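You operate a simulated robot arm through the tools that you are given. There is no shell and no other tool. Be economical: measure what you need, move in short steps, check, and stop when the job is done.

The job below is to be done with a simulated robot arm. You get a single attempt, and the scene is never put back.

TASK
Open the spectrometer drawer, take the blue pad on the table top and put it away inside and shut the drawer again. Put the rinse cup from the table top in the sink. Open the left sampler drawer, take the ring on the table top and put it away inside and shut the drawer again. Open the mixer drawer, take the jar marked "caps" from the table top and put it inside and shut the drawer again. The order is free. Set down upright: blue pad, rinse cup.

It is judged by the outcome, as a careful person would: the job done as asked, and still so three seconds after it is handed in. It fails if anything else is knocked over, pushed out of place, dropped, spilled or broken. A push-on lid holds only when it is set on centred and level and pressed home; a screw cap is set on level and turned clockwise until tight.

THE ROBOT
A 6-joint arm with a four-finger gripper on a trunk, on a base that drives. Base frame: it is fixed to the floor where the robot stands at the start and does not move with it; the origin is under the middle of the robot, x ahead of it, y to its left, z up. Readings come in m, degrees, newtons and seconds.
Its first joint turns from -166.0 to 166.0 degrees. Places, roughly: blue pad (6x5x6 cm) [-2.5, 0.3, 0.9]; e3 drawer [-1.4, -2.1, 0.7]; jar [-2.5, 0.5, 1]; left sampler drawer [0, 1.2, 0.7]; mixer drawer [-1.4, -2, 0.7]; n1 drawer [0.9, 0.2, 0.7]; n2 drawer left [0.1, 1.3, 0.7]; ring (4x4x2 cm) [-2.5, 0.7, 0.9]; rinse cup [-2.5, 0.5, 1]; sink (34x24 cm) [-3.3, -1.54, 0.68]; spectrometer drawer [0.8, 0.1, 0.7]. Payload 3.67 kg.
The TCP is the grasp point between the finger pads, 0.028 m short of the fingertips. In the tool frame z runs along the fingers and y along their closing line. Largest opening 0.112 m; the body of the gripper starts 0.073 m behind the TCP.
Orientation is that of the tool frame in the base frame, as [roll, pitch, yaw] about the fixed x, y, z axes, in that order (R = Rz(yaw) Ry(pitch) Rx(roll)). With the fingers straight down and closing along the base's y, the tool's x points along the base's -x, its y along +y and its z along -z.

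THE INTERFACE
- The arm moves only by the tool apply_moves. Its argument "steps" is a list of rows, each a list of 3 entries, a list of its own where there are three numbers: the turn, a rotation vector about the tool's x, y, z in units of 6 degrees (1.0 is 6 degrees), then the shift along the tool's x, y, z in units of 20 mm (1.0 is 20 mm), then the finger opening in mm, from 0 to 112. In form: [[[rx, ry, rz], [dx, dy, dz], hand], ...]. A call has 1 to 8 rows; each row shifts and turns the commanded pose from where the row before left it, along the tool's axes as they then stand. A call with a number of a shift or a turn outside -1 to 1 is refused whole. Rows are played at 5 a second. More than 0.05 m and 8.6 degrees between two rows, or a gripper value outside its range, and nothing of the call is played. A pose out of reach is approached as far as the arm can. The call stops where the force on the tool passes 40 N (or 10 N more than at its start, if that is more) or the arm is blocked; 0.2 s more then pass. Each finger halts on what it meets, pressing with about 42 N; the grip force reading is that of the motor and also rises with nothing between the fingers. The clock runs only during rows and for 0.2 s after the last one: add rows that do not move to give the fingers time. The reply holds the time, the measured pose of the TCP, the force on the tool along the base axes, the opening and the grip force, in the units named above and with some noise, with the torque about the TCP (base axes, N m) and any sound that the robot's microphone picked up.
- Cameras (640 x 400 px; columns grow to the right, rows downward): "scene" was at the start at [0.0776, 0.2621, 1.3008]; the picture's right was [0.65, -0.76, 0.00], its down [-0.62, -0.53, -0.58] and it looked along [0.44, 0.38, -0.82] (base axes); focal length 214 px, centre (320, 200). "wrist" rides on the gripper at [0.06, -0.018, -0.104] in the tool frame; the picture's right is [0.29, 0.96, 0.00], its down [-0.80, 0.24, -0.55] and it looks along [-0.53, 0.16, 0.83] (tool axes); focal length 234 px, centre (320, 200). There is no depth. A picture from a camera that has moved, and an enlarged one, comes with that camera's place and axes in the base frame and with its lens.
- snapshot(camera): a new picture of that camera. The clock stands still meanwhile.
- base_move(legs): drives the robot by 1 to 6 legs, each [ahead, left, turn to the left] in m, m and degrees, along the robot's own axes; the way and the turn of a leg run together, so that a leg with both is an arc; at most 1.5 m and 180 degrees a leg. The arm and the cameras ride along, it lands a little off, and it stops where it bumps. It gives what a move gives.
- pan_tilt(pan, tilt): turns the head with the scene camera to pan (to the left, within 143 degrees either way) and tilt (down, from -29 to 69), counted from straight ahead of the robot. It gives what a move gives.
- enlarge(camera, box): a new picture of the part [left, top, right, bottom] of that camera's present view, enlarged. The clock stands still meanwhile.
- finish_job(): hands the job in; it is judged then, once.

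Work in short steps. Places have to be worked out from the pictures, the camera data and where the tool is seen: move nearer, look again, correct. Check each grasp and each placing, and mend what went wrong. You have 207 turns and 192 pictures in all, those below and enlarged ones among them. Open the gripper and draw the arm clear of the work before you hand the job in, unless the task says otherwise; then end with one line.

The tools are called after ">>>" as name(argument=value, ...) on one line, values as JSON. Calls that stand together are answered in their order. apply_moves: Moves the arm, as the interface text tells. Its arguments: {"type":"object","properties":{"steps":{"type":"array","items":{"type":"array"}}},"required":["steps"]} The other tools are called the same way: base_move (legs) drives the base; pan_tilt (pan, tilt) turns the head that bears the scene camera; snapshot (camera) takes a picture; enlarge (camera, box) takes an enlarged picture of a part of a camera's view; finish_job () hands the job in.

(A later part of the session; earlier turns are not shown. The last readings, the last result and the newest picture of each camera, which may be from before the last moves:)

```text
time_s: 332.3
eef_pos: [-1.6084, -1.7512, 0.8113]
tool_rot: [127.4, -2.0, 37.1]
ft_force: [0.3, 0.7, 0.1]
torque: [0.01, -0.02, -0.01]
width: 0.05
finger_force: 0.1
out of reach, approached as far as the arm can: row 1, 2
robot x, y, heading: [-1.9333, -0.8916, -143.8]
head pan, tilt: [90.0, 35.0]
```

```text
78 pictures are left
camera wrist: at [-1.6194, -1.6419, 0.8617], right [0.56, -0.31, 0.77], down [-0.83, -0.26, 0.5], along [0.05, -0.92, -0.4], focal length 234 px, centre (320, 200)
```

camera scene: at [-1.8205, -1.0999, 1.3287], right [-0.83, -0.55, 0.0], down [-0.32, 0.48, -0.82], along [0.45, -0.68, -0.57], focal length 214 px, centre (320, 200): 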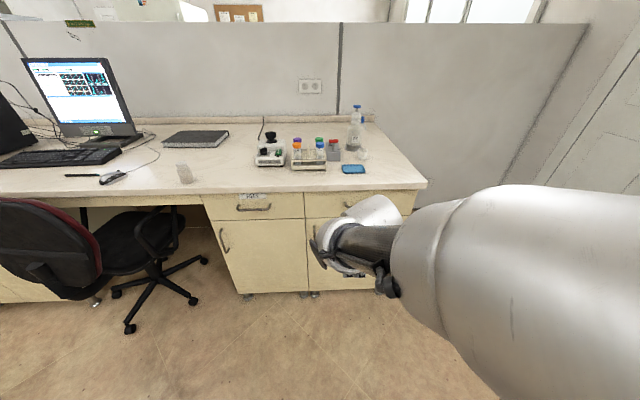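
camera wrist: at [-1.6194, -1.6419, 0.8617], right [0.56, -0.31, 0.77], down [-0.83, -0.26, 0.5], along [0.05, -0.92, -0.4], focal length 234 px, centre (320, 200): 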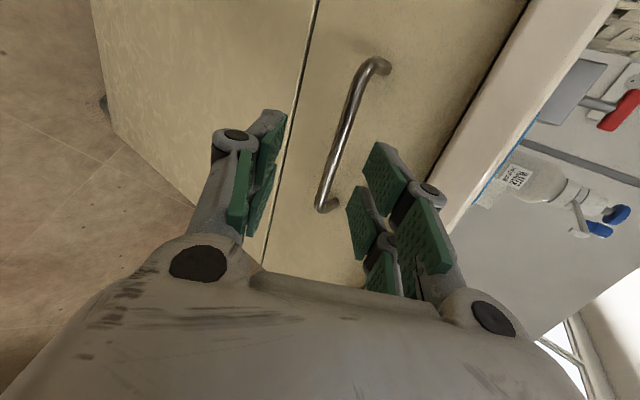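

Lowering at this tilt hits the wrist limit, so I'll reduce the tilt slightly while lowering.

>>> apply_moves(steps=[[[0.5, 0, 0], [0, -0.77, 0.64], 50], [[0.5, 0, 0], [0, -0.75, 0.66], 50]])

>>> snapshot(camera="wrist")

```text
time_s: 332.9
eef_pos: [-1.6064, -1.7501, 0.7715]
tool_rot: [133.3, -2.2, 37.3]
ft_force: [-0.8, -0.1, 0.9]
torque: [0.02, 0.04, 0.0]
width: 0.0496
finger_force: 0.2
robot x, y, heading: [-1.9302, -0.8888, -143.9]
head pan, tilt: [90.0, 35.0]
```

```text
77 pictures are left
camera wrist: at [-1.6141, -1.6453, 0.8314], right [0.61, -0.37, 0.71], down [-0.79, -0.31, 0.53], along [0.02, -0.88, -0.48], focal length 234 px, centre (320, 200)
```

wrist: 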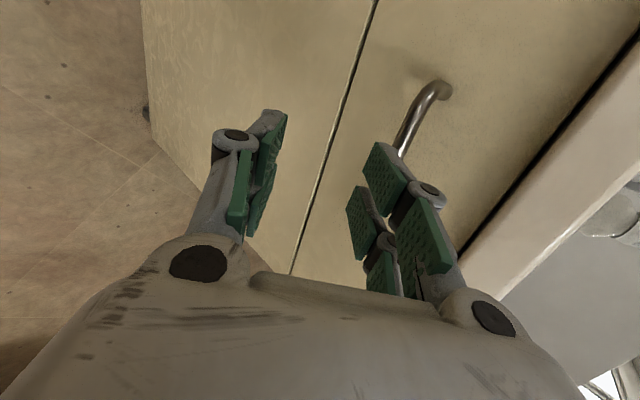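

The bar is level with the TCP and 9 cm ahead. I'll raise 6 mm and drive the base in 7.5 cm so the bar enters between the fingers.

>>> apply_moves(steps=[[[0, 0, 0], [0, 0.22, -0.2], 50]])

>>> base_move(legs=[[0, 0.055, 0]])

>>> snapshot(camera="wrist")

```text
time_s: 333.3
eef_pos: [-1.6055, -1.7507, 0.7769]
tool_rot: [133.5, -2.1, 37.2]
ft_force: [-1.0, -0.1, 0.2]
torque: [0.04, 0.01, 0.03]
width: 0.05
finger_force: 0.1
robot x, y, heading: [-1.9346, -0.8926, -143.8]
head pan, tilt: [90.0, 35.0]
```

```text
time_s: 334.3
eef_pos: [-1.5745, -1.7945, 0.7762]
tool_rot: [133.4, -2.1, 37.3]
ft_force: [-0.1, 0.0, -0.9]
torque: [0.0, 0.03, -0.01]
width: 0.0498
finger_force: 0.1
robot x, y, heading: [-1.8984, -0.9361, -143.9]
head pan, tilt: [90.0, 35.0]
```

```text
76 pictures are left
camera wrist: at [-1.5821, -1.6901, 0.8368], right [0.61, -0.37, 0.71], down [-0.79, -0.3, 0.53], along [0.02, -0.88, -0.48], focal length 234 px, centre (320, 200)
```

wrist: 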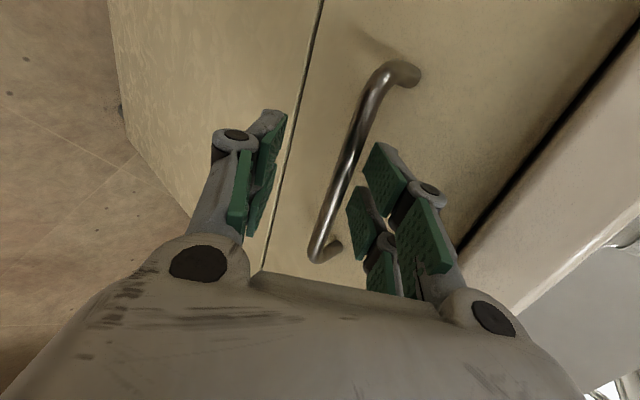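

>>> base_move(legs=[[0, 0.022, 0]])

>>> snapshot(camera="wrist")

```text
time_s: 335.1
eef_pos: [-1.5621, -1.8129, 0.7742]
tool_rot: [133.5, -2.1, 37.2]
ft_force: [-3.6, 1.8, -0.3]
torque: [0.04, 0.0, -0.11]
width: 0.0504
finger_force: 0.1
robot x, y, heading: [-1.8875, -0.9551, -143.9]
head pan, tilt: [90.0, 35.0]
```

```text
75 pictures are left
camera wrist: at [-1.5697, -1.7081, 0.8363], right [0.61, -0.37, 0.7], down [-0.79, -0.3, 0.53], along [0.02, -0.88, -0.48], focal length 234 px, centre (320, 200)
```

wrist: 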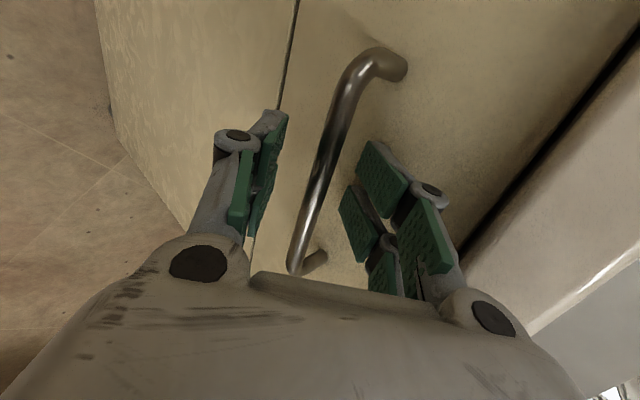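

Bar between the pads, light face contact. Close and pull.

>>> apply_moves(steps=[[[0, 0, 0], [0, 0, 0], 30], [[0, 0, 0], [0, 0, 0], 10], [[0, 0, 0], [0, 0, 0], 0], [[0, 0, 0], [0, 0, 0], 0]])

>>> base_move(legs=[[0, -0.1, 0]])

>>> base_move(legs=[[0, -0.1, 0]])

>>> base_move(legs=[[0, -0.09, 0]])

>>> base_move(legs=[[0, -0.07, 0]])

>>> snapshot(camera="wrist")

```text
time_s: 336.1
eef_pos: [-1.5619, -1.8119, 0.7744]
tool_rot: [133.5, -1.9, 37.3]
ft_force: [-2.4, 2.1, -5.0]
torque: [-1.1, 1.49, 0.81]
width: 0.0107
finger_force: 45.1
robot x, y, heading: [-1.8846, -0.9543, -143.7]
head pan, tilt: [90.0, 35.0]
```

```text
time_s: 337.2
eef_pos: [-1.6206, -1.7312, 0.7747]
tool_rot: [133.5, -2.1, 37.2]
ft_force: [-0.5, -1.3, -11.1]
torque: [-0.73, 1.08, 1.39]
width: 0.0108
finger_force: 45.0
robot x, y, heading: [-1.9444, -0.873, -143.8]
head pan, tilt: [90.0, 35.0]
```

```text
time_s: 338.4
eef_pos: [-1.6788, -1.6504, 0.774]
tool_rot: [133.6, -2.1, 37.2]
ft_force: [-11.4, -8.7, -2.5]
torque: [-0.96, 1.29, 0.98]
width: 0.0106
finger_force: 45.2
robot x, y, heading: [-2.0074, -0.792, -144.0]
head pan, tilt: [90.0, 35.0]
```

```text
time_s: 339.5
eef_pos: [-1.7313, -1.5789, 0.7743]
tool_rot: [133.6, -2.1, 37.2]
ft_force: [2.1, 0.7, -2.3]
torque: [-0.76, 1.0, 1.3]
width: 0.0108
finger_force: 45.1
robot x, y, heading: [-2.0583, -0.7176, -143.4]
head pan, tilt: [90.0, 35.0]
```

```text
time_s: 340.5
eef_pos: [-1.7728, -1.5217, 0.7745]
tool_rot: [133.6, -2.0, 37.4]
ft_force: [-2.8, -2.9, -0.6]
torque: [-0.82, 1.14, 1.07]
width: 0.0108
finger_force: 44.6
robot x, y, heading: [-2.0998, -0.6649, -143.6]
head pan, tilt: [90.0, 35.0]
```

```text
74 pictures are left
camera wrist: at [-1.7814, -1.4175, 0.8353], right [0.61, -0.37, 0.7], down [-0.79, -0.31, 0.53], along [0.02, -0.88, -0.48], focal length 234 px, centre (320, 200)
```

wrist: 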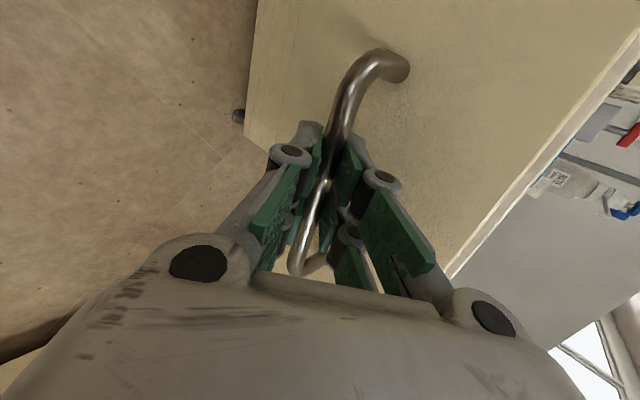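

Opened 0.36 m. I'll release, withdraw, straighten the tool, and look inside.

>>> apply_moves(steps=[[[0, 0, 0], [0, 0, 0], 50], [[0, 0, 0], [0, 0, 0], 50], [[0, 0, 0], [0, 0, -1], 50], [[0, 0, 0], [0, 0, -1], 50], [[0.5, 0, 0], [0, 0, -1], 50], [[1, 0, 0], [0, 0.3, -1], 60], [[1, 0, 0], [0, 0.3, -1], 80], [[1, 0, 0], [0, 0.3, -1], 80]])

>>> apply_moves(steps=[[[1, 0, 0], [0, 0.3, -1], 80], [[1, 0, 0], [0, 0.2, -1], 80], [[1, 0, 0], [0, 0.1, -1], 80], [[1, 0, 0], [0, 0, -0.5], 80], [[0.3, 0, 0], [0, 0, -0.5], 80]])

>>> snapshot(camera="wrist")

```text
time_s: 342.3
eef_pos: [-1.8166, -1.4714, 0.8741]
tool_rot: [154.8, -1.9, 37.3]
ft_force: [0.0, -0.5, -0.7]
torque: [0.01, 0.0, 0.01]
width: 0.0799
finger_force: 0.2
robot x, y, heading: [-2.1009, -0.6611, -143.4]
head pan, tilt: [90.0, 35.0]
```

```text
time_s: 343.5
eef_pos: [-1.8876, -1.3897, 0.9359]
tool_rot: [179.3, -2.0, 37.4]
ft_force: [0.0, -0.3, -0.3]
torque: [0.01, 0.01, 0.01]
width: 0.0801
finger_force: 0.0
out of reach, approached as far as the arm can: row 1, 2, 3, 4, 5
robot x, y, heading: [-2.1045, -0.6648, -144.0]
head pan, tilt: [90.0, 35.0]
```

```text
73 pictures are left
camera wrist: at [-1.856, -1.3416, 1.0426], right [0.81, -0.59, 0.02], down [-0.51, -0.68, 0.53], along [-0.29, -0.44, -0.85], focal length 234 px, centre (320, 200)
```

wrist: 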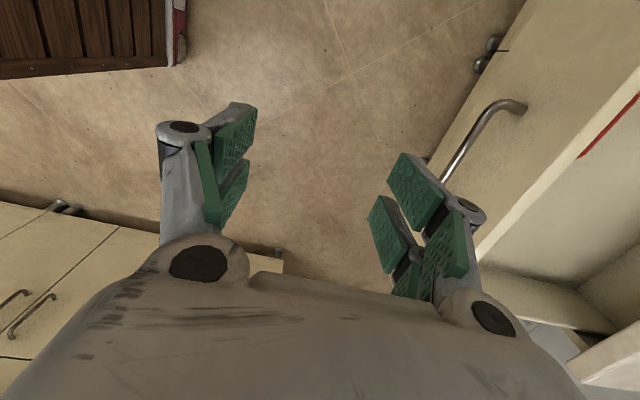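

I'll shift 0.15 m nearer to see more of the drawer's interior.

>>> base_move(legs=[[-0.05, 0.15, 0]])

>>> snapshot(camera="wrist")

```text
time_s: 344.9
eef_pos: [-1.7549, -1.4822, 0.9369]
tool_rot: [179.3, -2.1, 37.5]
ft_force: [0.1, -1.3, -0.2]
torque: [0.0, 0.02, 0.0]
width: 0.08
finger_force: 0.0
robot x, y, heading: [-1.9698, -0.7587, -143.6]
head pan, tilt: [90.0, 35.0]
```

```text
72 pictures are left
camera wrist: at [-1.7226, -1.4327, 1.0428], right [0.81, -0.58, 0.02], down [-0.51, -0.68, 0.53], along [-0.29, -0.44, -0.85], focal length 234 px, centre (320, 200)
```

wrist: 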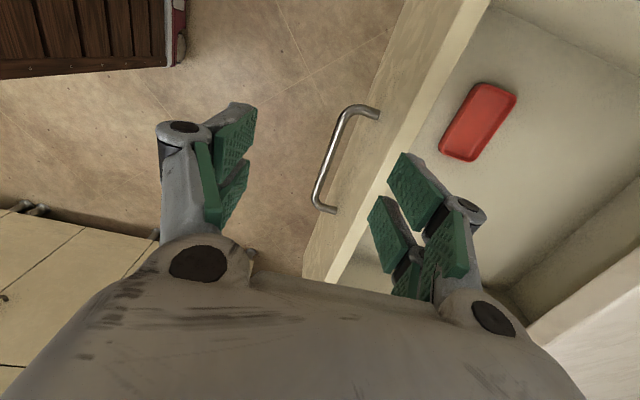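

Only a red tray inside, with lots of free floor (target u≈-2.385, w≈0.39). Now I'll fetch the CAPS jar from the table's left end.

>>> apply_moves(steps=[[[0, 0, 0], [0, -0.5, -1], 110], [[0, 0, 0], [0, -0.5, -1], 110], [[0, 0, 0], [0, -0.5, -1], 110], [[0, 0, 0], [0, -0.5, -1], 110]])

>>> base_move(legs=[[0.63, 0, 0], [0, 0, 90], [-1.5, 0, 0], [-0.33, 0, 0]])

>>> pan_tilt(pan=85, tilt=45)

>>> snapshot(camera="scene")

>>> snapshot(camera="wrist")

```text
time_s: 345.9
eef_pos: [-1.7803, -1.4529, 1.0153]
tool_rot: [179.3, -2.1, 37.4]
ft_force: [-0.6, -0.2, 0.0]
torque: [0.0, 0.03, 0.04]
width: 0.11
finger_force: 0.0
robot x, y, heading: [-1.9708, -0.759, -143.2]
head pan, tilt: [90.0, 35.0]
```

```text
time_s: 361.9
eef_pos: [-2.8433, 0.5124, 1.0157]
tool_rot: [179.3, -2.1, 127.2]
ft_force: [-0.3, -0.2, 0.7]
torque: [0.01, 0.01, -0.02]
width: 0.1101
finger_force: 0.0
robot x, y, heading: [-3.542, 0.3292, -53.9]
head pan, tilt: [90.0, 35.0]
```

```text
time_s: 362.6
eef_pos: [-2.843, 0.5115, 1.016]
tool_rot: [179.2, -2.1, 127.2]
ft_force: [0.3, 0.3, 0.4]
torque: [0.01, -0.01, -0.01]
width: 0.1101
finger_force: 0.0
robot x, y, heading: [-3.5415, 0.3222, -54.0]
head pan, tilt: [85.0, 45.0]
```

```text
71 pictures are left
camera scene: at [-3.2832, 0.4808, 1.314], right [0.52, -0.86, 0.0], down [-0.6, -0.37, -0.71], along [0.61, 0.37, -0.71], focal length 214 px, centre (320, 200)
```

scene: 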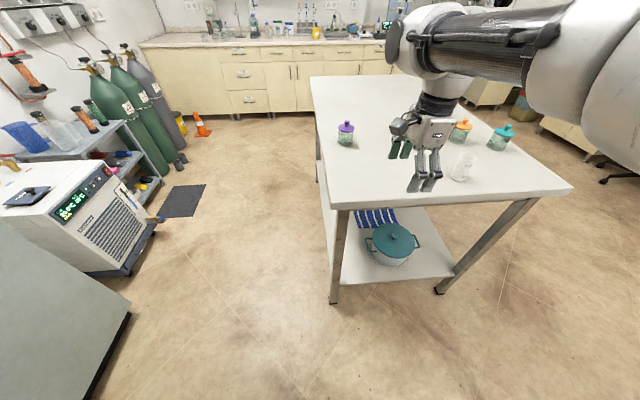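

```text
70 pictures are left
camera wrist: at [-2.8935, 0.5452, 1.1221], right [0.59, 0.81, 0.02], down [0.68, -0.51, 0.53], along [0.44, -0.3, -0.85], focal length 234 px, centre (320, 200)
```

wrist: 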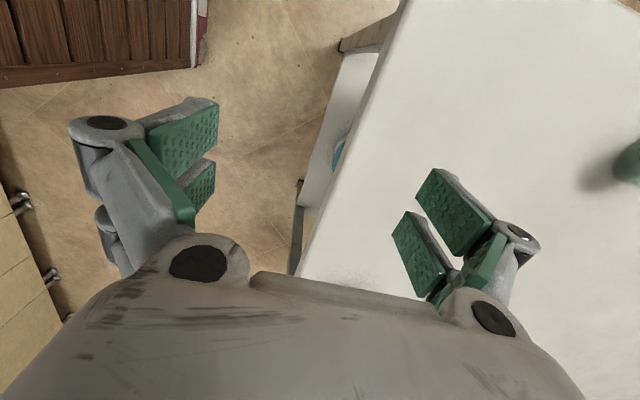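

>>> enlarge(camera="scene", box=[310, 110, 390, 160])

>>> base_move(legs=[[-0.065, 0, 0], [0, 0.34, 0]])

>>> snapshot(camera="wrist")

```text
8.00 times, centred on (350, 135) of scene
camera zoom: at [-3.2832, 0.4808, 1.314], right [0.52, -0.86, 0.0], down [-0.6, -0.37, -0.71], along [0.61, 0.37, -0.71], focal length 1716 px, centre (80, 720)
```

zoom: 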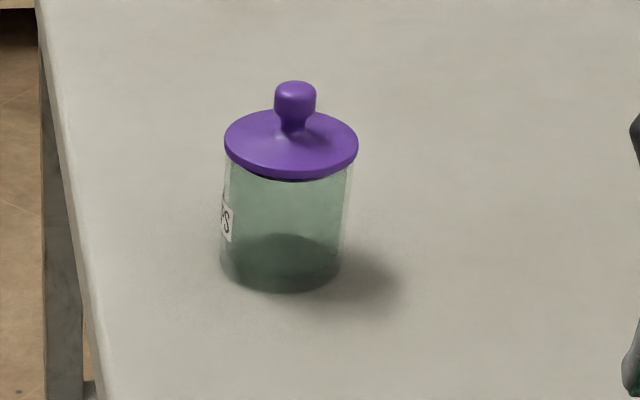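

```text
time_s: 365.5
eef_pos: [-2.6068, 0.7691, 1.0162]
tool_rot: [179.2, -2.1, 127.4]
ft_force: [-0.5, -0.2, 0.1]
torque: [-0.01, 0.01, -0.02]
width: 0.1097
finger_force: 0.1
robot x, y, heading: [-3.3024, 0.5789, -53.8]
head pan, tilt: [85.0, 45.0]
```

```text
68 pictures are left
camera wrist: at [-2.6577, 0.8008, 1.1221], right [0.59, 0.81, 0.02], down [0.68, -0.51, 0.53], along [0.44, -0.29, -0.85], focal length 234 px, centre (320, 200)
```

wrist: 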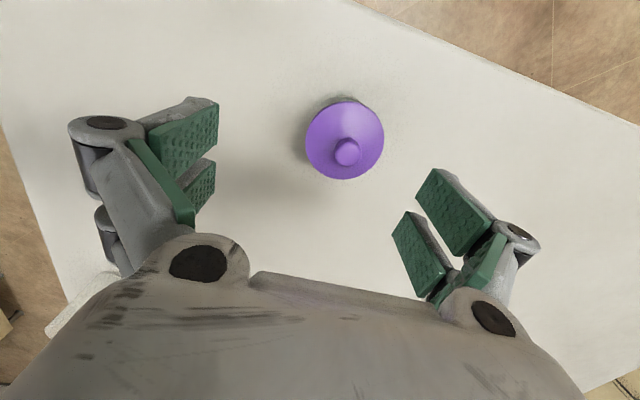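

The label ends in "PS", so this is CAPS. The jar centre is ≈2 cm in +y from the tool axis, with the lid at ~0.94 and knob top ~0.967. I'll centre, level the tool, and descend around the body.

>>> apply_moves(steps=[[[0, -0.35, 0], [0, 0.95, 0], 110], [[0, 0, 0], [0, 0, 1], 110], [[0, 0, 0], [0, 0, 1], 110]])

>>> snapshot(camera="wrist")

```text
time_s: 366.3
eef_pos: [-2.5896, 0.7801, 0.976]
tool_rot: [179.2, 0.0, 127.3]
ft_force: [0.0, -0.1, -0.1]
torque: [0.01, 0.01, -0.02]
width: 0.1101
finger_force: 0.0
robot x, y, heading: [-3.3053, 0.5816, -53.9]
head pan, tilt: [85.0, 45.0]
```

```text
67 pictures are left
camera wrist: at [-2.6433, 0.8157, 1.0801], right [0.59, 0.81, 0.01], down [0.67, -0.49, 0.56], along [0.46, -0.32, -0.83], focal length 234 px, centre (320, 200)
```

wrist: 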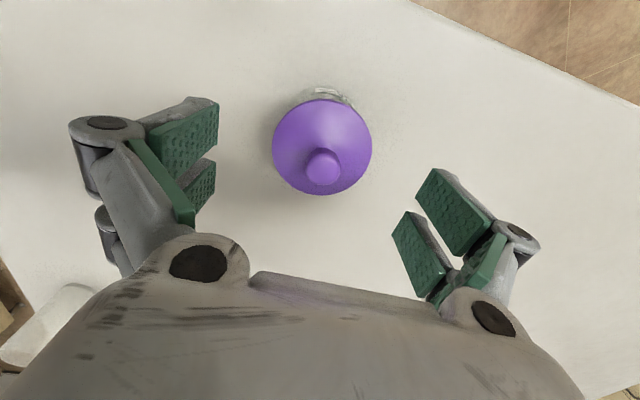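

Jar is ~1 cm toward +x. I'll trim and descend around it.

>>> apply_moves(steps=[[[0, 0, 0], [0.5, 0.05, 0], 110], [[0, 0, 0], [0, 0, 1], 110], [[0, 0, 0], [0, 0, 1], 110]])

>>> snapshot(camera="wrist")

```text
time_s: 367.1
eef_pos: [-2.597, 0.7893, 0.9356]
tool_rot: [179.2, 0.1, 127.3]
ft_force: [-0.9, 0.1, 0.4]
torque: [0.02, 0.01, -0.01]
width: 0.11
finger_force: 0.1
robot x, y, heading: [-3.3051, 0.5831, -53.7]
head pan, tilt: [85.0, 45.0]
```

```text
66 pictures are left
camera wrist: at [-2.6494, 0.8241, 1.0392], right [0.59, 0.81, 0.01], down [0.67, -0.49, 0.56], along [0.46, -0.32, -0.83], focal length 234 px, centre (320, 200)
```

wrist: 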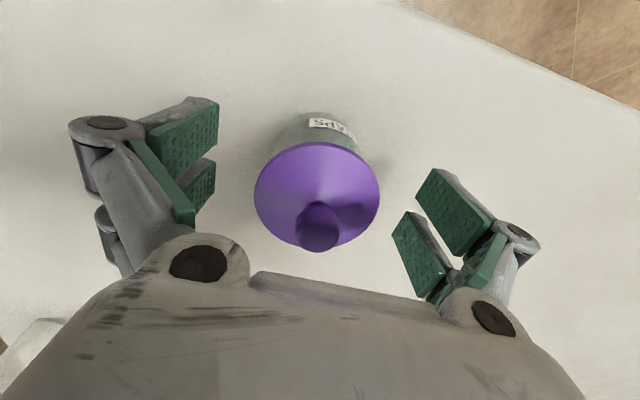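

Centred. Down to z≈0.902 and close.

>>> apply_moves(steps=[[[0, 0, 0], [0, 0, 1], 110], [[0, 0, 0], [0, 0, 0.7], 110], [[0, 0, 0], [0, 0, 0], 85], [[0, 0, 0], [0, 0, 0], 60], [[0, 0, 0], [0, 0, 0], 50], [[0, 0, 0], [0, 0, 0], 50]])

>>> snapshot(camera="wrist")

>>> snapshot(camera="scene")

```text
time_s: 368.3
eef_pos: [-2.596, 0.7886, 0.9048]
tool_rot: [179.0, 0.1, 127.4]
ft_force: [-4.4, -2.8, 17.4]
torque: [-0.35, 0.67, 0.05]
width: 0.059
finger_force: 8.2
robot x, y, heading: [-3.3062, 0.5783, -53.8]
head pan, tilt: [85.0, 45.0]
stopped in row 6: the force on the tool passed its limit at 42 N (the readings are from after the stop); the commanded pose is now the measured one
```

```text
65 pictures are left
camera wrist: at [-2.6488, 0.8244, 1.0097], right [0.59, 0.81, 0.02], down [0.67, -0.49, 0.56], along [0.46, -0.32, -0.83], focal length 234 px, centre (320, 200)
```

wrist: 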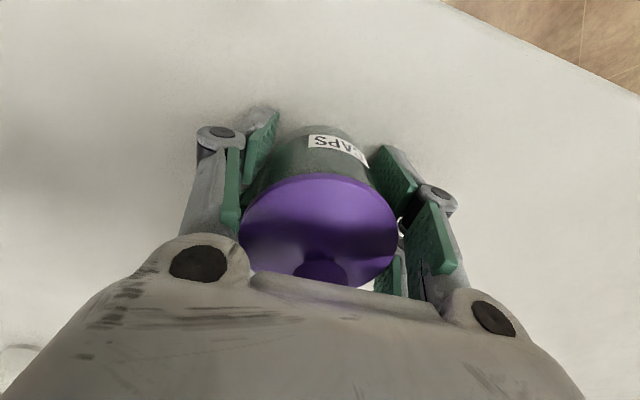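

```text
64 pictures are left
camera scene: at [-3.0482, 0.7347, 1.3141], right [0.52, -0.85, 0.0], down [-0.6, -0.37, -0.71], along [0.6, 0.37, -0.71], focal length 214 px, centre (320, 200)
```

scene: 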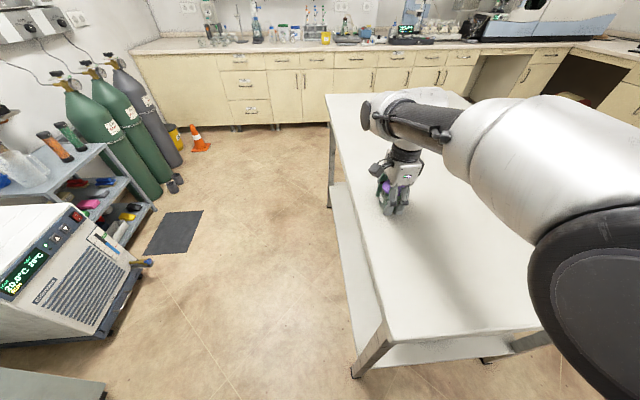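

The pads are on the jar body and tips brush the table. I'll raise 3 mm and finish closing, then lift slightly.

>>> apply_moves(steps=[[[0, 0, 0], [0, 0, -0.15], 55], [[0, 0, 0], [0, 0, 0], 45], [[0, 0, 0], [0, 0, 0], 45], [[0, 0, 0], [0, 0, 0], 45]])

>>> apply_moves(steps=[[[0, 0, 0], [0, 0, -1], 45], [[0, 0, 0], [0, 0, -1], 45]])

>>> snapshot(camera="wrist")

```text
time_s: 369.3
eef_pos: [-2.5963, 0.7887, 0.9062]
tool_rot: [179.1, 0.1, 127.3]
ft_force: [-1.7, 0.2, 2.4]
torque: [0.03, -0.11, 0.0]
width: 0.0583
finger_force: 41.9
robot x, y, heading: [-3.3034, 0.5794, -53.7]
head pan, tilt: [85.0, 45.0]
```

```text
time_s: 369.9
eef_pos: [-2.5963, 0.7888, 0.9471]
tool_rot: [179.3, 0.0, 127.3]
ft_force: [0.8, 0.4, -4.0]
torque: [0.02, -0.03, 0.0]
width: 0.0584
finger_force: 41.7
robot x, y, heading: [-3.3065, 0.5829, -53.8]
head pan, tilt: [85.0, 45.0]
```

```text
63 pictures are left
camera wrist: at [-2.6486, 0.8246, 1.0503], right [0.59, 0.81, 0.01], down [0.67, -0.49, 0.56], along [0.46, -0.32, -0.83], focal length 234 px, centre (320, 200)
```

wrist: 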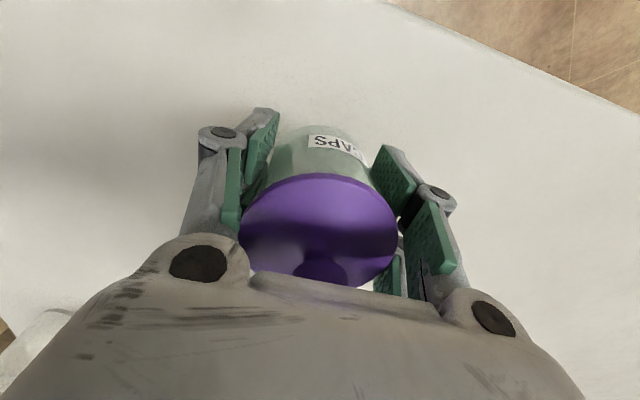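

The jar is held whole. I'll raise, retreat, and drive back to the mixer drawer.

>>> apply_moves(steps=[[[0, 0, 0], [0, 0, -1], 45], [[0, 0, 0], [0, -0.2, -1], 45], [[0, 0, 0], [0, -0.2, -1], 45]])

>>> base_move(legs=[[0, -0.34, 0], [1.5, 0, 0], [0.38, 0, 0], [0, 0, -90]])

>>> snapshot(camera="wrist")

```text
time_s: 370.7
eef_pos: [-2.6034, 0.7849, 1.0065]
tool_rot: [179.2, 0.1, 127.3]
ft_force: [-0.9, 0.0, -5.0]
torque: [-0.01, 0.03, 0.0]
width: 0.0584
finger_force: 41.9
robot x, y, heading: [-3.3038, 0.5807, -53.6]
head pan, tilt: [85.0, 45.0]
```

```text
time_s: 385.8
eef_pos: [-2.2244, -1.8236, 1.0073]
tool_rot: [179.1, 0.1, 38.4]
ft_force: [-0.5, -1.3, -4.2]
torque: [0.02, -0.03, -0.01]
width: 0.0582
finger_force: 42.2
robot x, y, heading: [-2.4407, -1.1274, -142.5]
head pan, tilt: [85.0, 45.0]
```

```text
62 pictures are left
camera wrist: at [-2.1909, -1.7711, 1.1104], right [0.82, -0.57, 0.01], down [-0.48, -0.68, 0.56], along [-0.31, -0.46, -0.83], focal length 234 px, centre (320, 200)
```

wrist: 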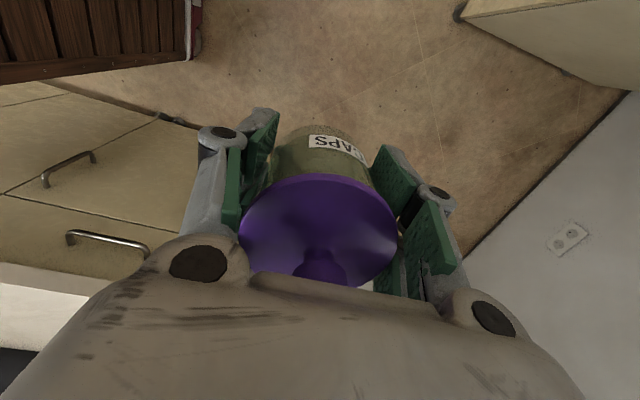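

Aligned. I'll back up along the counter to the drawer and move in over it.

>>> base_move(legs=[[-0.475, 0, -1.5], [0, 0.2, 0]])

>>> snapshot(camera="wrist")

```text
time_s: 389.9
eef_pos: [-1.7312, -1.6992, 1.006]
tool_rot: [179.1, 0.1, 37.4]
ft_force: [-0.2, 0.6, -3.1]
torque: [0.03, -0.03, 0.01]
width: 0.0582
finger_force: 42.2
robot x, y, heading: [-1.933, -0.9978, -143.8]
head pan, tilt: [85.0, 45.0]
```

```text
61 pictures are left
camera wrist: at [-1.6957, -1.6482, 1.1103], right [0.81, -0.59, 0.01], down [-0.49, -0.67, 0.56], along [-0.32, -0.46, -0.83], focal length 234 px, centre (320, 200)
```

wrist: 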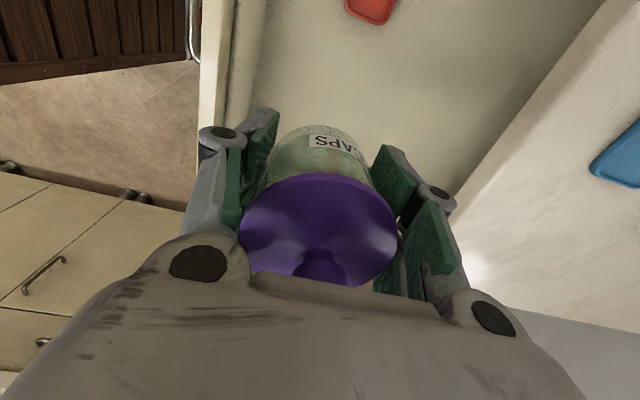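

Over the free floor. A small trim (+2 cm in, +1 cm toward the tray side), then descend.

>>> apply_moves(steps=[[[0, 0, 0], [0.5, 0.6, 0.5], 45], [[0, 0, 0], [0, 0.5, 1], 45], [[0, 0, 0], [0, 0, 1], 45], [[0, 0, 0], [0, 0, 1], 45], [[0, 0, 0], [0, 0, 1], 45], [[0, 0, 0], [0, 0, 1], 45], [[0, 0, 0], [0, 0, 1], 45], [[0, 0, 0], [0, 0, 1], 45]])

>>> snapshot(camera="wrist")

```text
time_s: 391.7
eef_pos: [-1.709, -1.7131, 0.8555]
tool_rot: [179.2, 0.1, 37.4]
ft_force: [0.6, 0.0, -3.3]
torque: [0.0, -0.01, -0.01]
width: 0.0583
finger_force: 42.4
robot x, y, heading: [-1.934, -1.0015, -143.4]
head pan, tilt: [85.0, 45.0]
```

```text
60 pictures are left
camera wrist: at [-1.6738, -1.6622, 0.96], right [0.81, -0.59, 0.01], down [-0.49, -0.67, 0.56], along [-0.32, -0.46, -0.83], focal length 234 px, centre (320, 200)
```

wrist: 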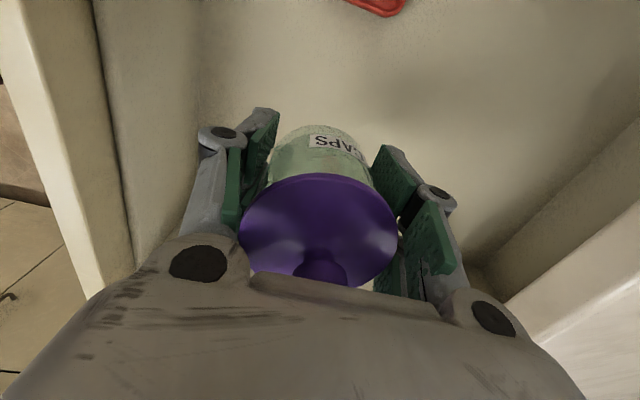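

Good clearance all round. Continuing down to near the floor, then gently to contact.

>>> apply_moves(steps=[[[0, 0, 0], [0, 0, 1], 45], [[0, 0, 0], [0, 0, 1], 45], [[0, 0, 0], [0, 0, 1], 45], [[0, 0, 0], [0, 0, 1], 45], [[0, 0, 0], [0, 0, 1], 45], [[0, 0, 0], [0, 0, 0.4], 45]])

>>> apply_moves(steps=[[[0, 0, 0], [0, 0, 0.25], 45], [[0, 0, 0], [0, 0, 0.25], 45], [[0, 0, 0], [0, 0, 0.25], 45]])

>>> apply_moves(steps=[[[0, 0, 0], [0, 0, 0.2], 45], [[0, 0, 0], [0, 0, 0.2], 45]])

```text
time_s: 393.1
eef_pos: [-1.708, -1.7149, 0.7504]
tool_rot: [179.2, 0.1, 37.3]
ft_force: [0.5, -0.1, -4.5]
torque: [-0.03, -0.02, -0.01]
width: 0.0585
finger_force: 41.8
robot x, y, heading: [-1.932, -0.9981, -143.7]
head pan, tilt: [85.0, 45.0]
```

```text
time_s: 393.9
eef_pos: [-1.7083, -1.7145, 0.7341]
tool_rot: [179.2, 0.1, 37.3]
ft_force: [-0.6, -0.4, -3.8]
torque: [0.01, -0.02, 0.03]
width: 0.0581
finger_force: 42.0
robot x, y, heading: [-1.9342, -0.9992, -143.9]
head pan, tilt: [85.0, 45.0]
```

```text
time_s: 394.5
eef_pos: [-1.7081, -1.7147, 0.7256]
tool_rot: [179.2, 0.1, 37.3]
ft_force: [0.0, -0.9, -3.1]
torque: [0.0, 0.01, 0.01]
width: 0.0581
finger_force: 42.2
robot x, y, heading: [-1.9342, -0.9987, -143.5]
head pan, tilt: [85.0, 45.0]
```

>>> apply_moves(steps=[[[0, 0, 0], [0, 0, 0.1], 45], [[0, 0, 0], [0, 0, 0.1], 45]])

>>> apply_moves(steps=[[[0, 0, 0], [0, 0, 0.1], 45], [[0, 0, 0], [0, 0, 0.1], 45]])

```text
time_s: 395.1
eef_pos: [-1.7062, -1.7172, 0.7257]
tool_rot: [178.9, 0.0, 37.3]
ft_force: [-2.8, -1.5, 27.2]
torque: [0.69, 0.56, 0.11]
width: 0.0582
finger_force: 42.0
robot x, y, heading: [-1.9329, -0.9946, -143.8]
head pan, tilt: [85.0, 45.0]
```

```text
time_s: 395.5
eef_pos: [-1.7064, -1.7175, 0.7234]
tool_rot: [178.7, 0.1, 37.4]
ft_force: [0.4, -1.0, 5.8]
torque: [0.33, 0.15, 0.08]
width: 0.0583
finger_force: 42.2
robot x, y, heading: [-1.9349, -0.999, -143.9]
head pan, tilt: [85.0, 45.0]
stopped in row 1: the force on the tool passed its limit at 43 N (the readings are from after the stop); the commanded pose is now the measured one
```

Seated on the drawer floor. I'll release and lift straight up.

>>> apply_moves(steps=[[[0, 0, 0], [0, 0, -0.1], 75], [[0, 0, 0], [0, 0, 0], 95], [[0, 0, 0], [0, 0, 0], 95], [[0, 0, 0], [0, 0, -1], 95], [[0, 0, 0], [0, 0, -1], 95], [[0, 0, 0], [0, 0, -1], 95], [[0, 0, 0], [0, 0, -1], 95], [[0, 0, 0], [0, 0, -1], 95]])

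>>> apply_moves(steps=[[[0, 0, 0], [0, 0, -1], 95], [[0, 0, 0], [0, 0, -1], 60], [[0, 0, 0], [0, 0, -1], 30], [[0, 0, 0], [0, 0, -1], 5], [[0, 0, 0], [0, 0, -1], 5]])

>>> snapshot(camera="wrist")

```text
time_s: 397.3
eef_pos: [-1.7069, -1.7155, 0.8267]
tool_rot: [178.7, 0.2, 37.3]
ft_force: [-1.1, -0.5, -0.6]
torque: [0.0, 0.04, 0.02]
width: 0.0951
finger_force: 0.1
robot x, y, heading: [-1.9304, -0.994, -143.5]
head pan, tilt: [85.0, 45.0]
```

```text
time_s: 398.5
eef_pos: [-1.7091, -1.714, 0.9262]
tool_rot: [178.7, 0.0, 37.3]
ft_force: [0.5, 0.2, -0.6]
torque: [0.03, -0.02, 0.05]
width: 0.0048
finger_force: 0.1
robot x, y, heading: [-1.9351, -0.9999, -143.7]
head pan, tilt: [85.0, 45.0]
```

```text
59 pictures are left
camera wrist: at [-1.6741, -1.66, 1.0301], right [0.81, -0.59, 0.02], down [-0.49, -0.66, 0.56], along [-0.32, -0.46, -0.83], focal length 234 px, centre (320, 200)
```

wrist: 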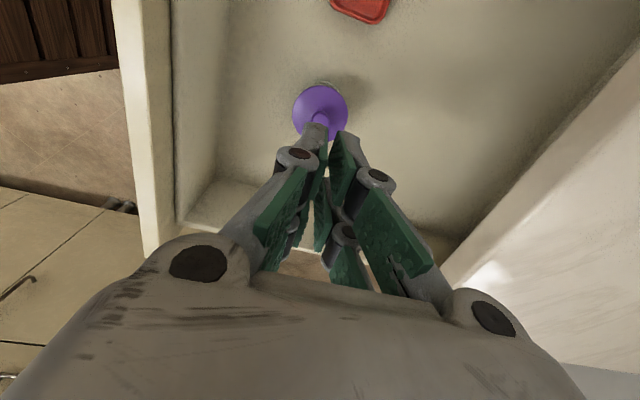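

The jar stands upright in the drawer. I'll back off, tilt, lower in front of the bar, and push shut.

>>> base_move(legs=[[0, -0.31, 0]])

>>> apply_moves(steps=[[[-1, 0, 0], [0.7, 0, 0], 5], [[-1, 0, 0], [0.7, 0, 0], 5], [[-1, 0, 0], [0.7, 0, 0], 5], [[-1, 0, 0], [0.7, 0, 0], 5], [[0, 0, 0], [0, -0.407, 0.914], 5], [[0, 0, 0], [0, -0.407, 0.914], 5], [[0, 0, 0], [0, -0.407, 0.914], 5]])

>>> snapshot(camera="wrist")

```text
time_s: 400.6
eef_pos: [-1.8919, -1.4636, 0.9263]
tool_rot: [178.8, 0.2, 37.3]
ft_force: [-0.7, 0.0, 0.0]
torque: [-0.02, 0.01, 0.03]
width: 0.0048
finger_force: 0.0
robot x, y, heading: [-2.1179, -0.7512, -143.8]
head pan, tilt: [85.0, 45.0]
```

```text
time_s: 402.2
eef_pos: [-1.8469, -1.4312, 0.8662]
tool_rot: [154.9, 0.2, 37.3]
ft_force: [-0.5, -0.6, 0.6]
torque: [0.01, 0.03, 0.01]
width: 0.0051
finger_force: 0.1
robot x, y, heading: [-2.116, -0.7514, -143.6]
head pan, tilt: [85.0, 45.0]
```

```text
58 pictures are left
camera wrist: at [-1.8361, -1.3476, 0.9529], right [0.75, -0.51, 0.41], down [-0.64, -0.47, 0.6], along [-0.12, -0.72, -0.68], focal length 234 px, centre (320, 200)
```

wrist: 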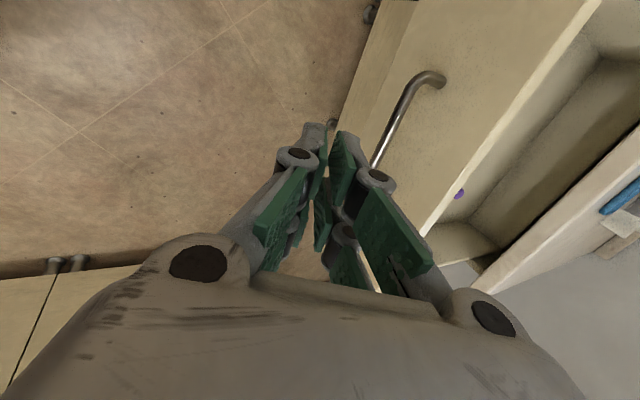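

>>> apply_moves(steps=[[[0, 0, 0], [0, -0.407, 0.914], 5], [[0, 0, 0], [0, -0.407, 0.914], 5], [[0, 0, 0], [0, -0.407, 0.914], 5], [[0, 0, 0], [0, -0.407, 0.914], 5]])

>>> base_move(legs=[[0, 0.11, 0]])

>>> base_move(legs=[[0, 0.12, 0]])

>>> snapshot(camera="wrist")

```text
time_s: 403.2
eef_pos: [-1.8447, -1.433, 0.7862]
tool_rot: [154.7, 0.1, 37.4]
ft_force: [-0.4, -0.2, -0.6]
torque: [-0.02, 0.02, 0.0]
width: 0.0051
finger_force: 0.1
robot x, y, heading: [-2.1153, -0.747, -143.7]
head pan, tilt: [85.0, 45.0]
```

```text
time_s: 404.4
eef_pos: [-1.7784, -1.5205, 0.7854]
tool_rot: [154.7, 0.1, 37.5]
ft_force: [-0.3, 1.1, 0.5]
torque: [0.02, 0.01, -0.05]
width: 0.0051
finger_force: 0.1
robot x, y, heading: [-2.0542, -0.8372, -143.6]
head pan, tilt: [85.0, 45.0]
```

```text
time_s: 405.6
eef_pos: [-1.7062, -1.6173, 0.7878]
tool_rot: [154.7, 0.0, 37.3]
ft_force: [-0.3, -0.4, 1.0]
torque: [0.01, 0.01, -0.03]
width: 0.005
finger_force: 0.1
robot x, y, heading: [-1.9792, -0.9368, -143.7]
head pan, tilt: [85.0, 45.0]
```

```text
57 pictures are left
camera wrist: at [-1.6968, -1.5339, 0.8728], right [0.76, -0.51, 0.41], down [-0.64, -0.47, 0.6], along [-0.12, -0.72, -0.68], focal length 234 px, centre (320, 200)
```

wrist: 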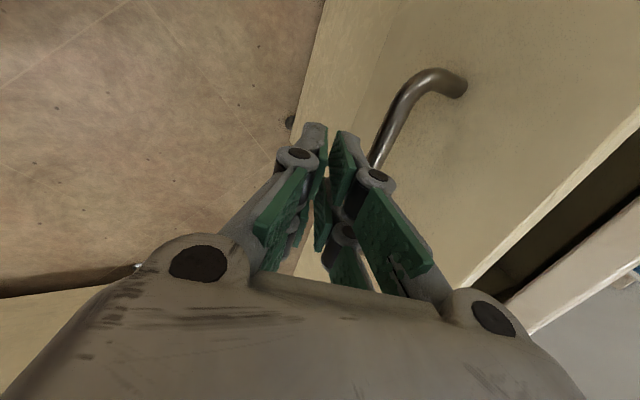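

>>> base_move(legs=[[0, 0.12, 0]])

>>> base_move(legs=[[0, 0.07, 0]])

>>> base_move(legs=[[0, 0.02, 0]])

>>> base_move(legs=[[0, 0.015, 0]])

>>> snapshot(camera="wrist")

```text
time_s: 406.9
eef_pos: [-1.6366, -1.7165, 0.7861]
tool_rot: [154.7, 0.1, 37.3]
ft_force: [0.5, 0.4, 0.3]
torque: [0.03, 0.01, 0.01]
width: 0.005
finger_force: 0.0
robot x, y, heading: [-1.9093, -1.0337, -143.7]
head pan, tilt: [85.0, 45.0]
```

```text
time_s: 407.9
eef_pos: [-1.5953, -1.7726, 0.7868]
tool_rot: [154.8, 0.1, 37.3]
ft_force: [-0.8, 0.1, -0.3]
torque: [-0.02, 0.01, -0.02]
width: 0.005
finger_force: 0.0
robot x, y, heading: [-1.8682, -1.0876, -143.8]
head pan, tilt: [85.0, 45.0]
```

```text
time_s: 408.7
eef_pos: [-1.5833, -1.7887, 0.7861]
tool_rot: [154.9, 0.1, 37.3]
ft_force: [0.8, 1.4, -0.4]
torque: [-0.02, 0.0, -0.03]
width: 0.0051
finger_force: 0.0
robot x, y, heading: [-1.8498, -1.1051, -143.9]
head pan, tilt: [85.0, 45.0]
```

```text
time_s: 409.6
eef_pos: [-1.5771, -1.7994, 0.7841]
tool_rot: [155.4, 0.1, 37.1]
ft_force: [-3.0, 3.1, 0.1]
torque: [0.02, 0.04, -0.06]
width: 0.0044
finger_force: 0.0
robot x, y, heading: [-1.8389, -1.1204, -143.9]
head pan, tilt: [85.0, 45.0]
stopped in leg 1: the force on the tool passed its limit at 55 N (the readings are from after the stop); the commanded pose is now the measured one
```

```text
56 pictures are left
camera wrist: at [-1.5655, -1.7146, 0.8707], right [0.76, -0.52, 0.4], down [-0.64, -0.47, 0.61], along [-0.13, -0.71, -0.69], focal length 234 px, centre (320, 200)
```

wrist: 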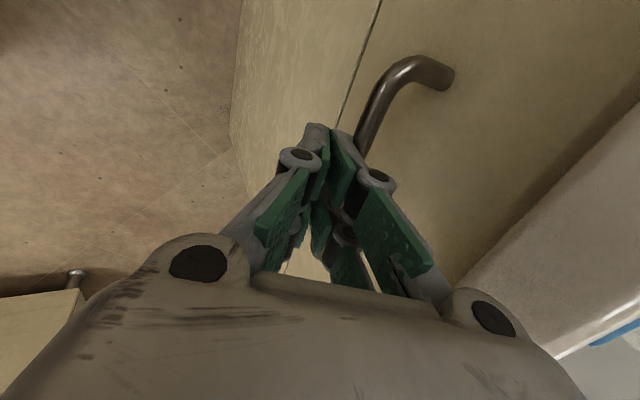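

Firm stop; the mixer drawer is shut. I'll back off, straighten and raise the tool, verify the drawer, then go for the cup.

>>> base_move(legs=[[0, -0.33, 0]])

>>> apply_moves(steps=[[[1, 0, 0], [0, 0.3, -0.95], 60], [[1, 0, 0], [0, 0.2, -1], 80], [[1, 0, 0], [0, 0.1, -1], 80], [[1, 0, 0], [0, 0, -1], 80], [[0.1, 0, 0], [0, 0, -1], 80], [[0, 0, 0], [0, 0, -1], 80], [[0, 0, 0], [0, 0, -1], 80], [[0, 0, 0], [0, 0, -1], 80]])

>>> apply_moves(steps=[[[0, 0, 0], [0, 0, -1], 100], [[0, 0, 0], [0, 0, -1], 100], [[0, 0, 0], [0, 0, -1], 100], [[0, 0, 0], [0, 0, -1], 100], [[0, 0, 0], [0, 0, -1], 100]])

>>> pan_tilt(pan=75, tilt=35)

>>> snapshot(camera="scene")

```text
time_s: 411.8
eef_pos: [-1.7738, -1.5314, 0.7835]
tool_rot: [155.5, 0.1, 37.1]
ft_force: [-0.1, -0.6, 0.1]
torque: [-0.02, -0.02, -0.04]
width: 0.0048
finger_force: 0.0
robot x, y, heading: [-2.0399, -0.8532, -143.9]
head pan, tilt: [85.0, 45.0]
```

```text
time_s: 413.6
eef_pos: [-1.7817, -1.5234, 0.945]
tool_rot: [-179.9, 0.2, 37.1]
ft_force: [0.6, 0.8, 0.0]
torque: [0.01, -0.02, 0.0]
width: 0.0802
finger_force: 0.0
robot x, y, heading: [-2.0374, -0.8515, -143.9]
head pan, tilt: [85.0, 45.0]
```

```text
time_s: 414.8
eef_pos: [-1.7856, -1.5187, 1.0415]
tool_rot: [-179.8, 0.2, 37.0]
ft_force: [0.8, -0.3, -1.1]
torque: [0.03, 0.01, -0.03]
width: 0.0998
finger_force: 0.1
out of reach, approached as far as the arm can: row 5
robot x, y, heading: [-2.042, -0.8488, -143.8]
head pan, tilt: [85.0, 45.0]
```

```text
time_s: 415.5
eef_pos: [-1.7863, -1.5198, 1.0411]
tool_rot: [-179.8, 0.1, 36.9]
ft_force: [0.6, -0.3, -0.1]
torque: [0.01, 0.0, 0.01]
width: 0.1005
finger_force: 0.1
robot x, y, heading: [-2.0448, -0.8521, -143.6]
head pan, tilt: [75.0, 35.0]
```

```text
55 pictures are left
camera scene: at [-1.8955, -1.1196, 1.3287], right [-0.93, -0.36, 0.0], down [-0.21, 0.54, -0.82], along [0.3, -0.76, -0.57], focal length 214 px, centre (320, 200)
```

scene: 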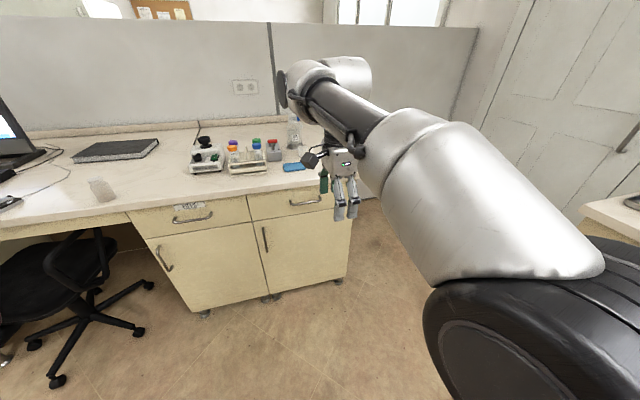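

All three drawers are done and shut. Now I'll go to the table's left end for the glass cup.

>>> base_move(legs=[[0.56, 0, 0], [0, 0, 90], [-1.5, 0, 0], [-0.05, 0, 0]])

>>> snapshot(camera="wrist")

>>> pan_tilt(pan=70, tilt=45)

>>> snapshot(camera="scene")

```text
time_s: 429.9
eef_pos: [-2.7129, 0.3219, 1.0409]
tool_rot: [-179.9, 0.2, 126.6]
ft_force: [-0.4, 0.1, -0.6]
torque: [-0.01, 0.01, 0.03]
width: 0.0998
finger_force: 0.0
robot x, y, heading: [-3.3831, 0.0731, -54.2]
head pan, tilt: [75.0, 35.0]
```

```text
54 pictures are left
camera wrist: at [-2.7635, 0.3599, 1.1454], right [0.6, 0.8, 0.0], down [0.67, -0.5, 0.56], along [0.44, -0.33, -0.83], focal length 234 px, centre (320, 200)
```

wrist: 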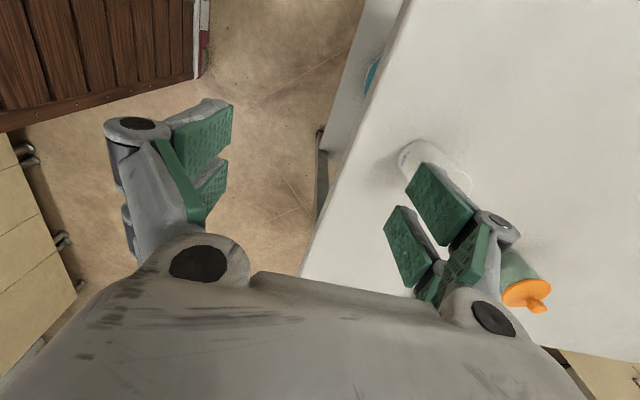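

```text
time_s: 430.7
eef_pos: [-2.7127, 0.3235, 1.042]
tool_rot: [-179.9, 0.2, 126.6]
ft_force: [-0.7, -1.0, -1.1]
torque: [0.0, 0.0, 0.04]
width: 0.1
finger_force: 0.0
robot x, y, heading: [-3.3788, 0.0737, -54.5]
head pan, tilt: [70.0, 45.0]
```

```text
53 pictures are left
camera scene: at [-3.1143, 0.2038, 1.314], right [0.27, -0.96, 0.0], down [-0.68, -0.19, -0.71], along [0.68, 0.19, -0.71], focal length 214 px, centre (320, 200)
```

scene: 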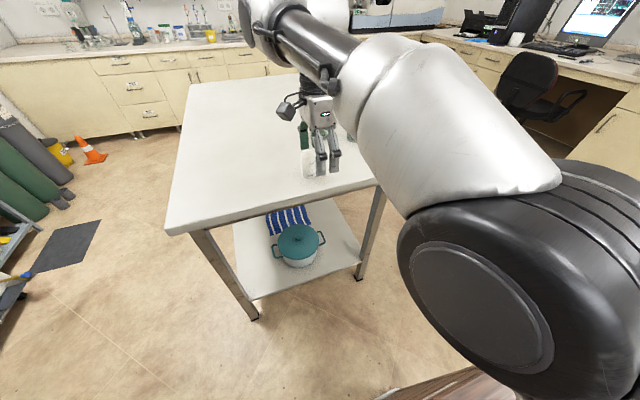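

The cup is just ahead-right of the hand at about (-2.605, 0.39). I'll close in 9 cm and look.

>>> base_move(legs=[[0, 0.09, 0.5]])

>>> snapshot(camera="wrist")

```text
time_s: 431.8
eef_pos: [-2.6408, 0.3829, 1.0414]
tool_rot: [-179.9, 0.2, 127.1]
ft_force: [0.3, 0.3, -0.5]
torque: [-0.01, -0.03, 0.02]
width: 0.1002
finger_force: 0.1
robot x, y, heading: [-3.3099, 0.1271, -53.8]
head pan, tilt: [70.0, 45.0]
```

```text
52 pictures are left
camera wrist: at [-2.6925, 0.4201, 1.1454], right [0.59, 0.81, 0.0], down [0.67, -0.49, 0.56], along [0.45, -0.33, -0.83], focal length 234 px, centre (320, 200)
```

wrist: 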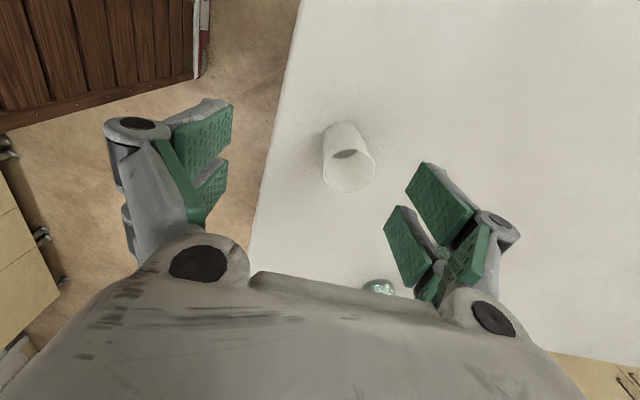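

>>> enlarge(camera="wrist", box=[280, 100, 420, 220])

```text
3.33 times, centred on (350, 160) of wrist
camera zoom: at [-2.6925, 0.4201, 1.1454], right [0.59, 0.81, 0.0], down [0.67, -0.49, 0.56], along [0.45, -0.33, -0.83], focal length 781 px, centre (220, 333)
```

zoom: 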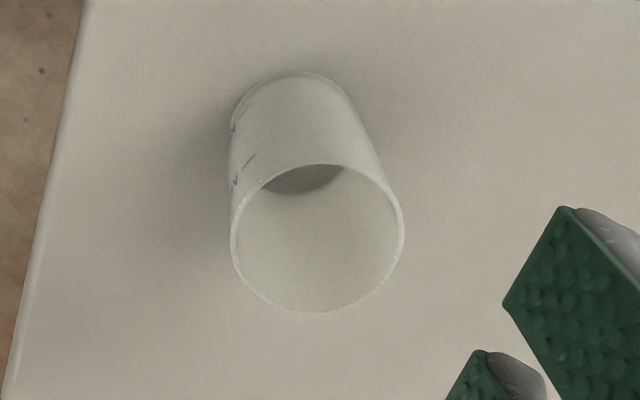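

The cup is 4.5 cm in diameter, spans z≈0.87–0.956, and is centred at (-2.599, 0.384). I'll centre over it and descend partway.

>>> apply_moves(steps=[[[0, 0, 0], [-0.6, 0.85, 0], 90], [[0, 0, 0], [-0.6, 0.85, 0], 90], [[0, 0, 0], [0, 0, 1], 90], [[0, 0, 0], [0, 0, 1], 90]])

>>> snapshot(camera="wrist")

```text
time_s: 432.8
eef_pos: [-2.6219, 0.3635, 0.9939]
tool_rot: [-180.0, 0.2, 127.2]
ft_force: [0.0, -0.8, -0.6]
torque: [0.02, 0.01, 0.01]
width: 0.0902
finger_force: 0.1
out of reach, approached as far as the arm can: row 1, 2
robot x, y, heading: [-3.3103, 0.1248, -53.8]
head pan, tilt: [70.0, 45.0]
```

```text
50 pictures are left
camera wrist: at [-2.6733, 0.3999, 1.0975], right [0.59, 0.81, 0.0], down [0.67, -0.49, 0.56], along [0.45, -0.33, -0.83], focal length 234 px, centre (320, 200)
```

wrist: 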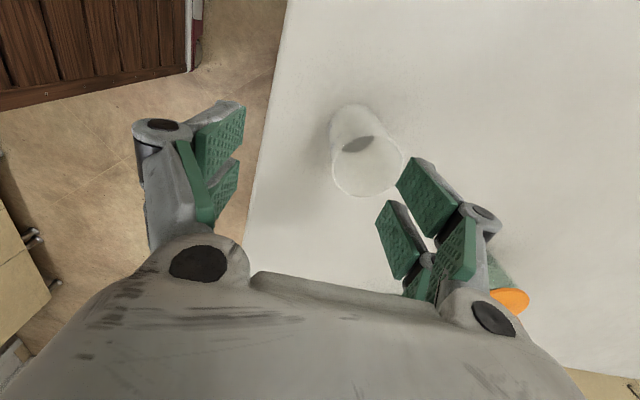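

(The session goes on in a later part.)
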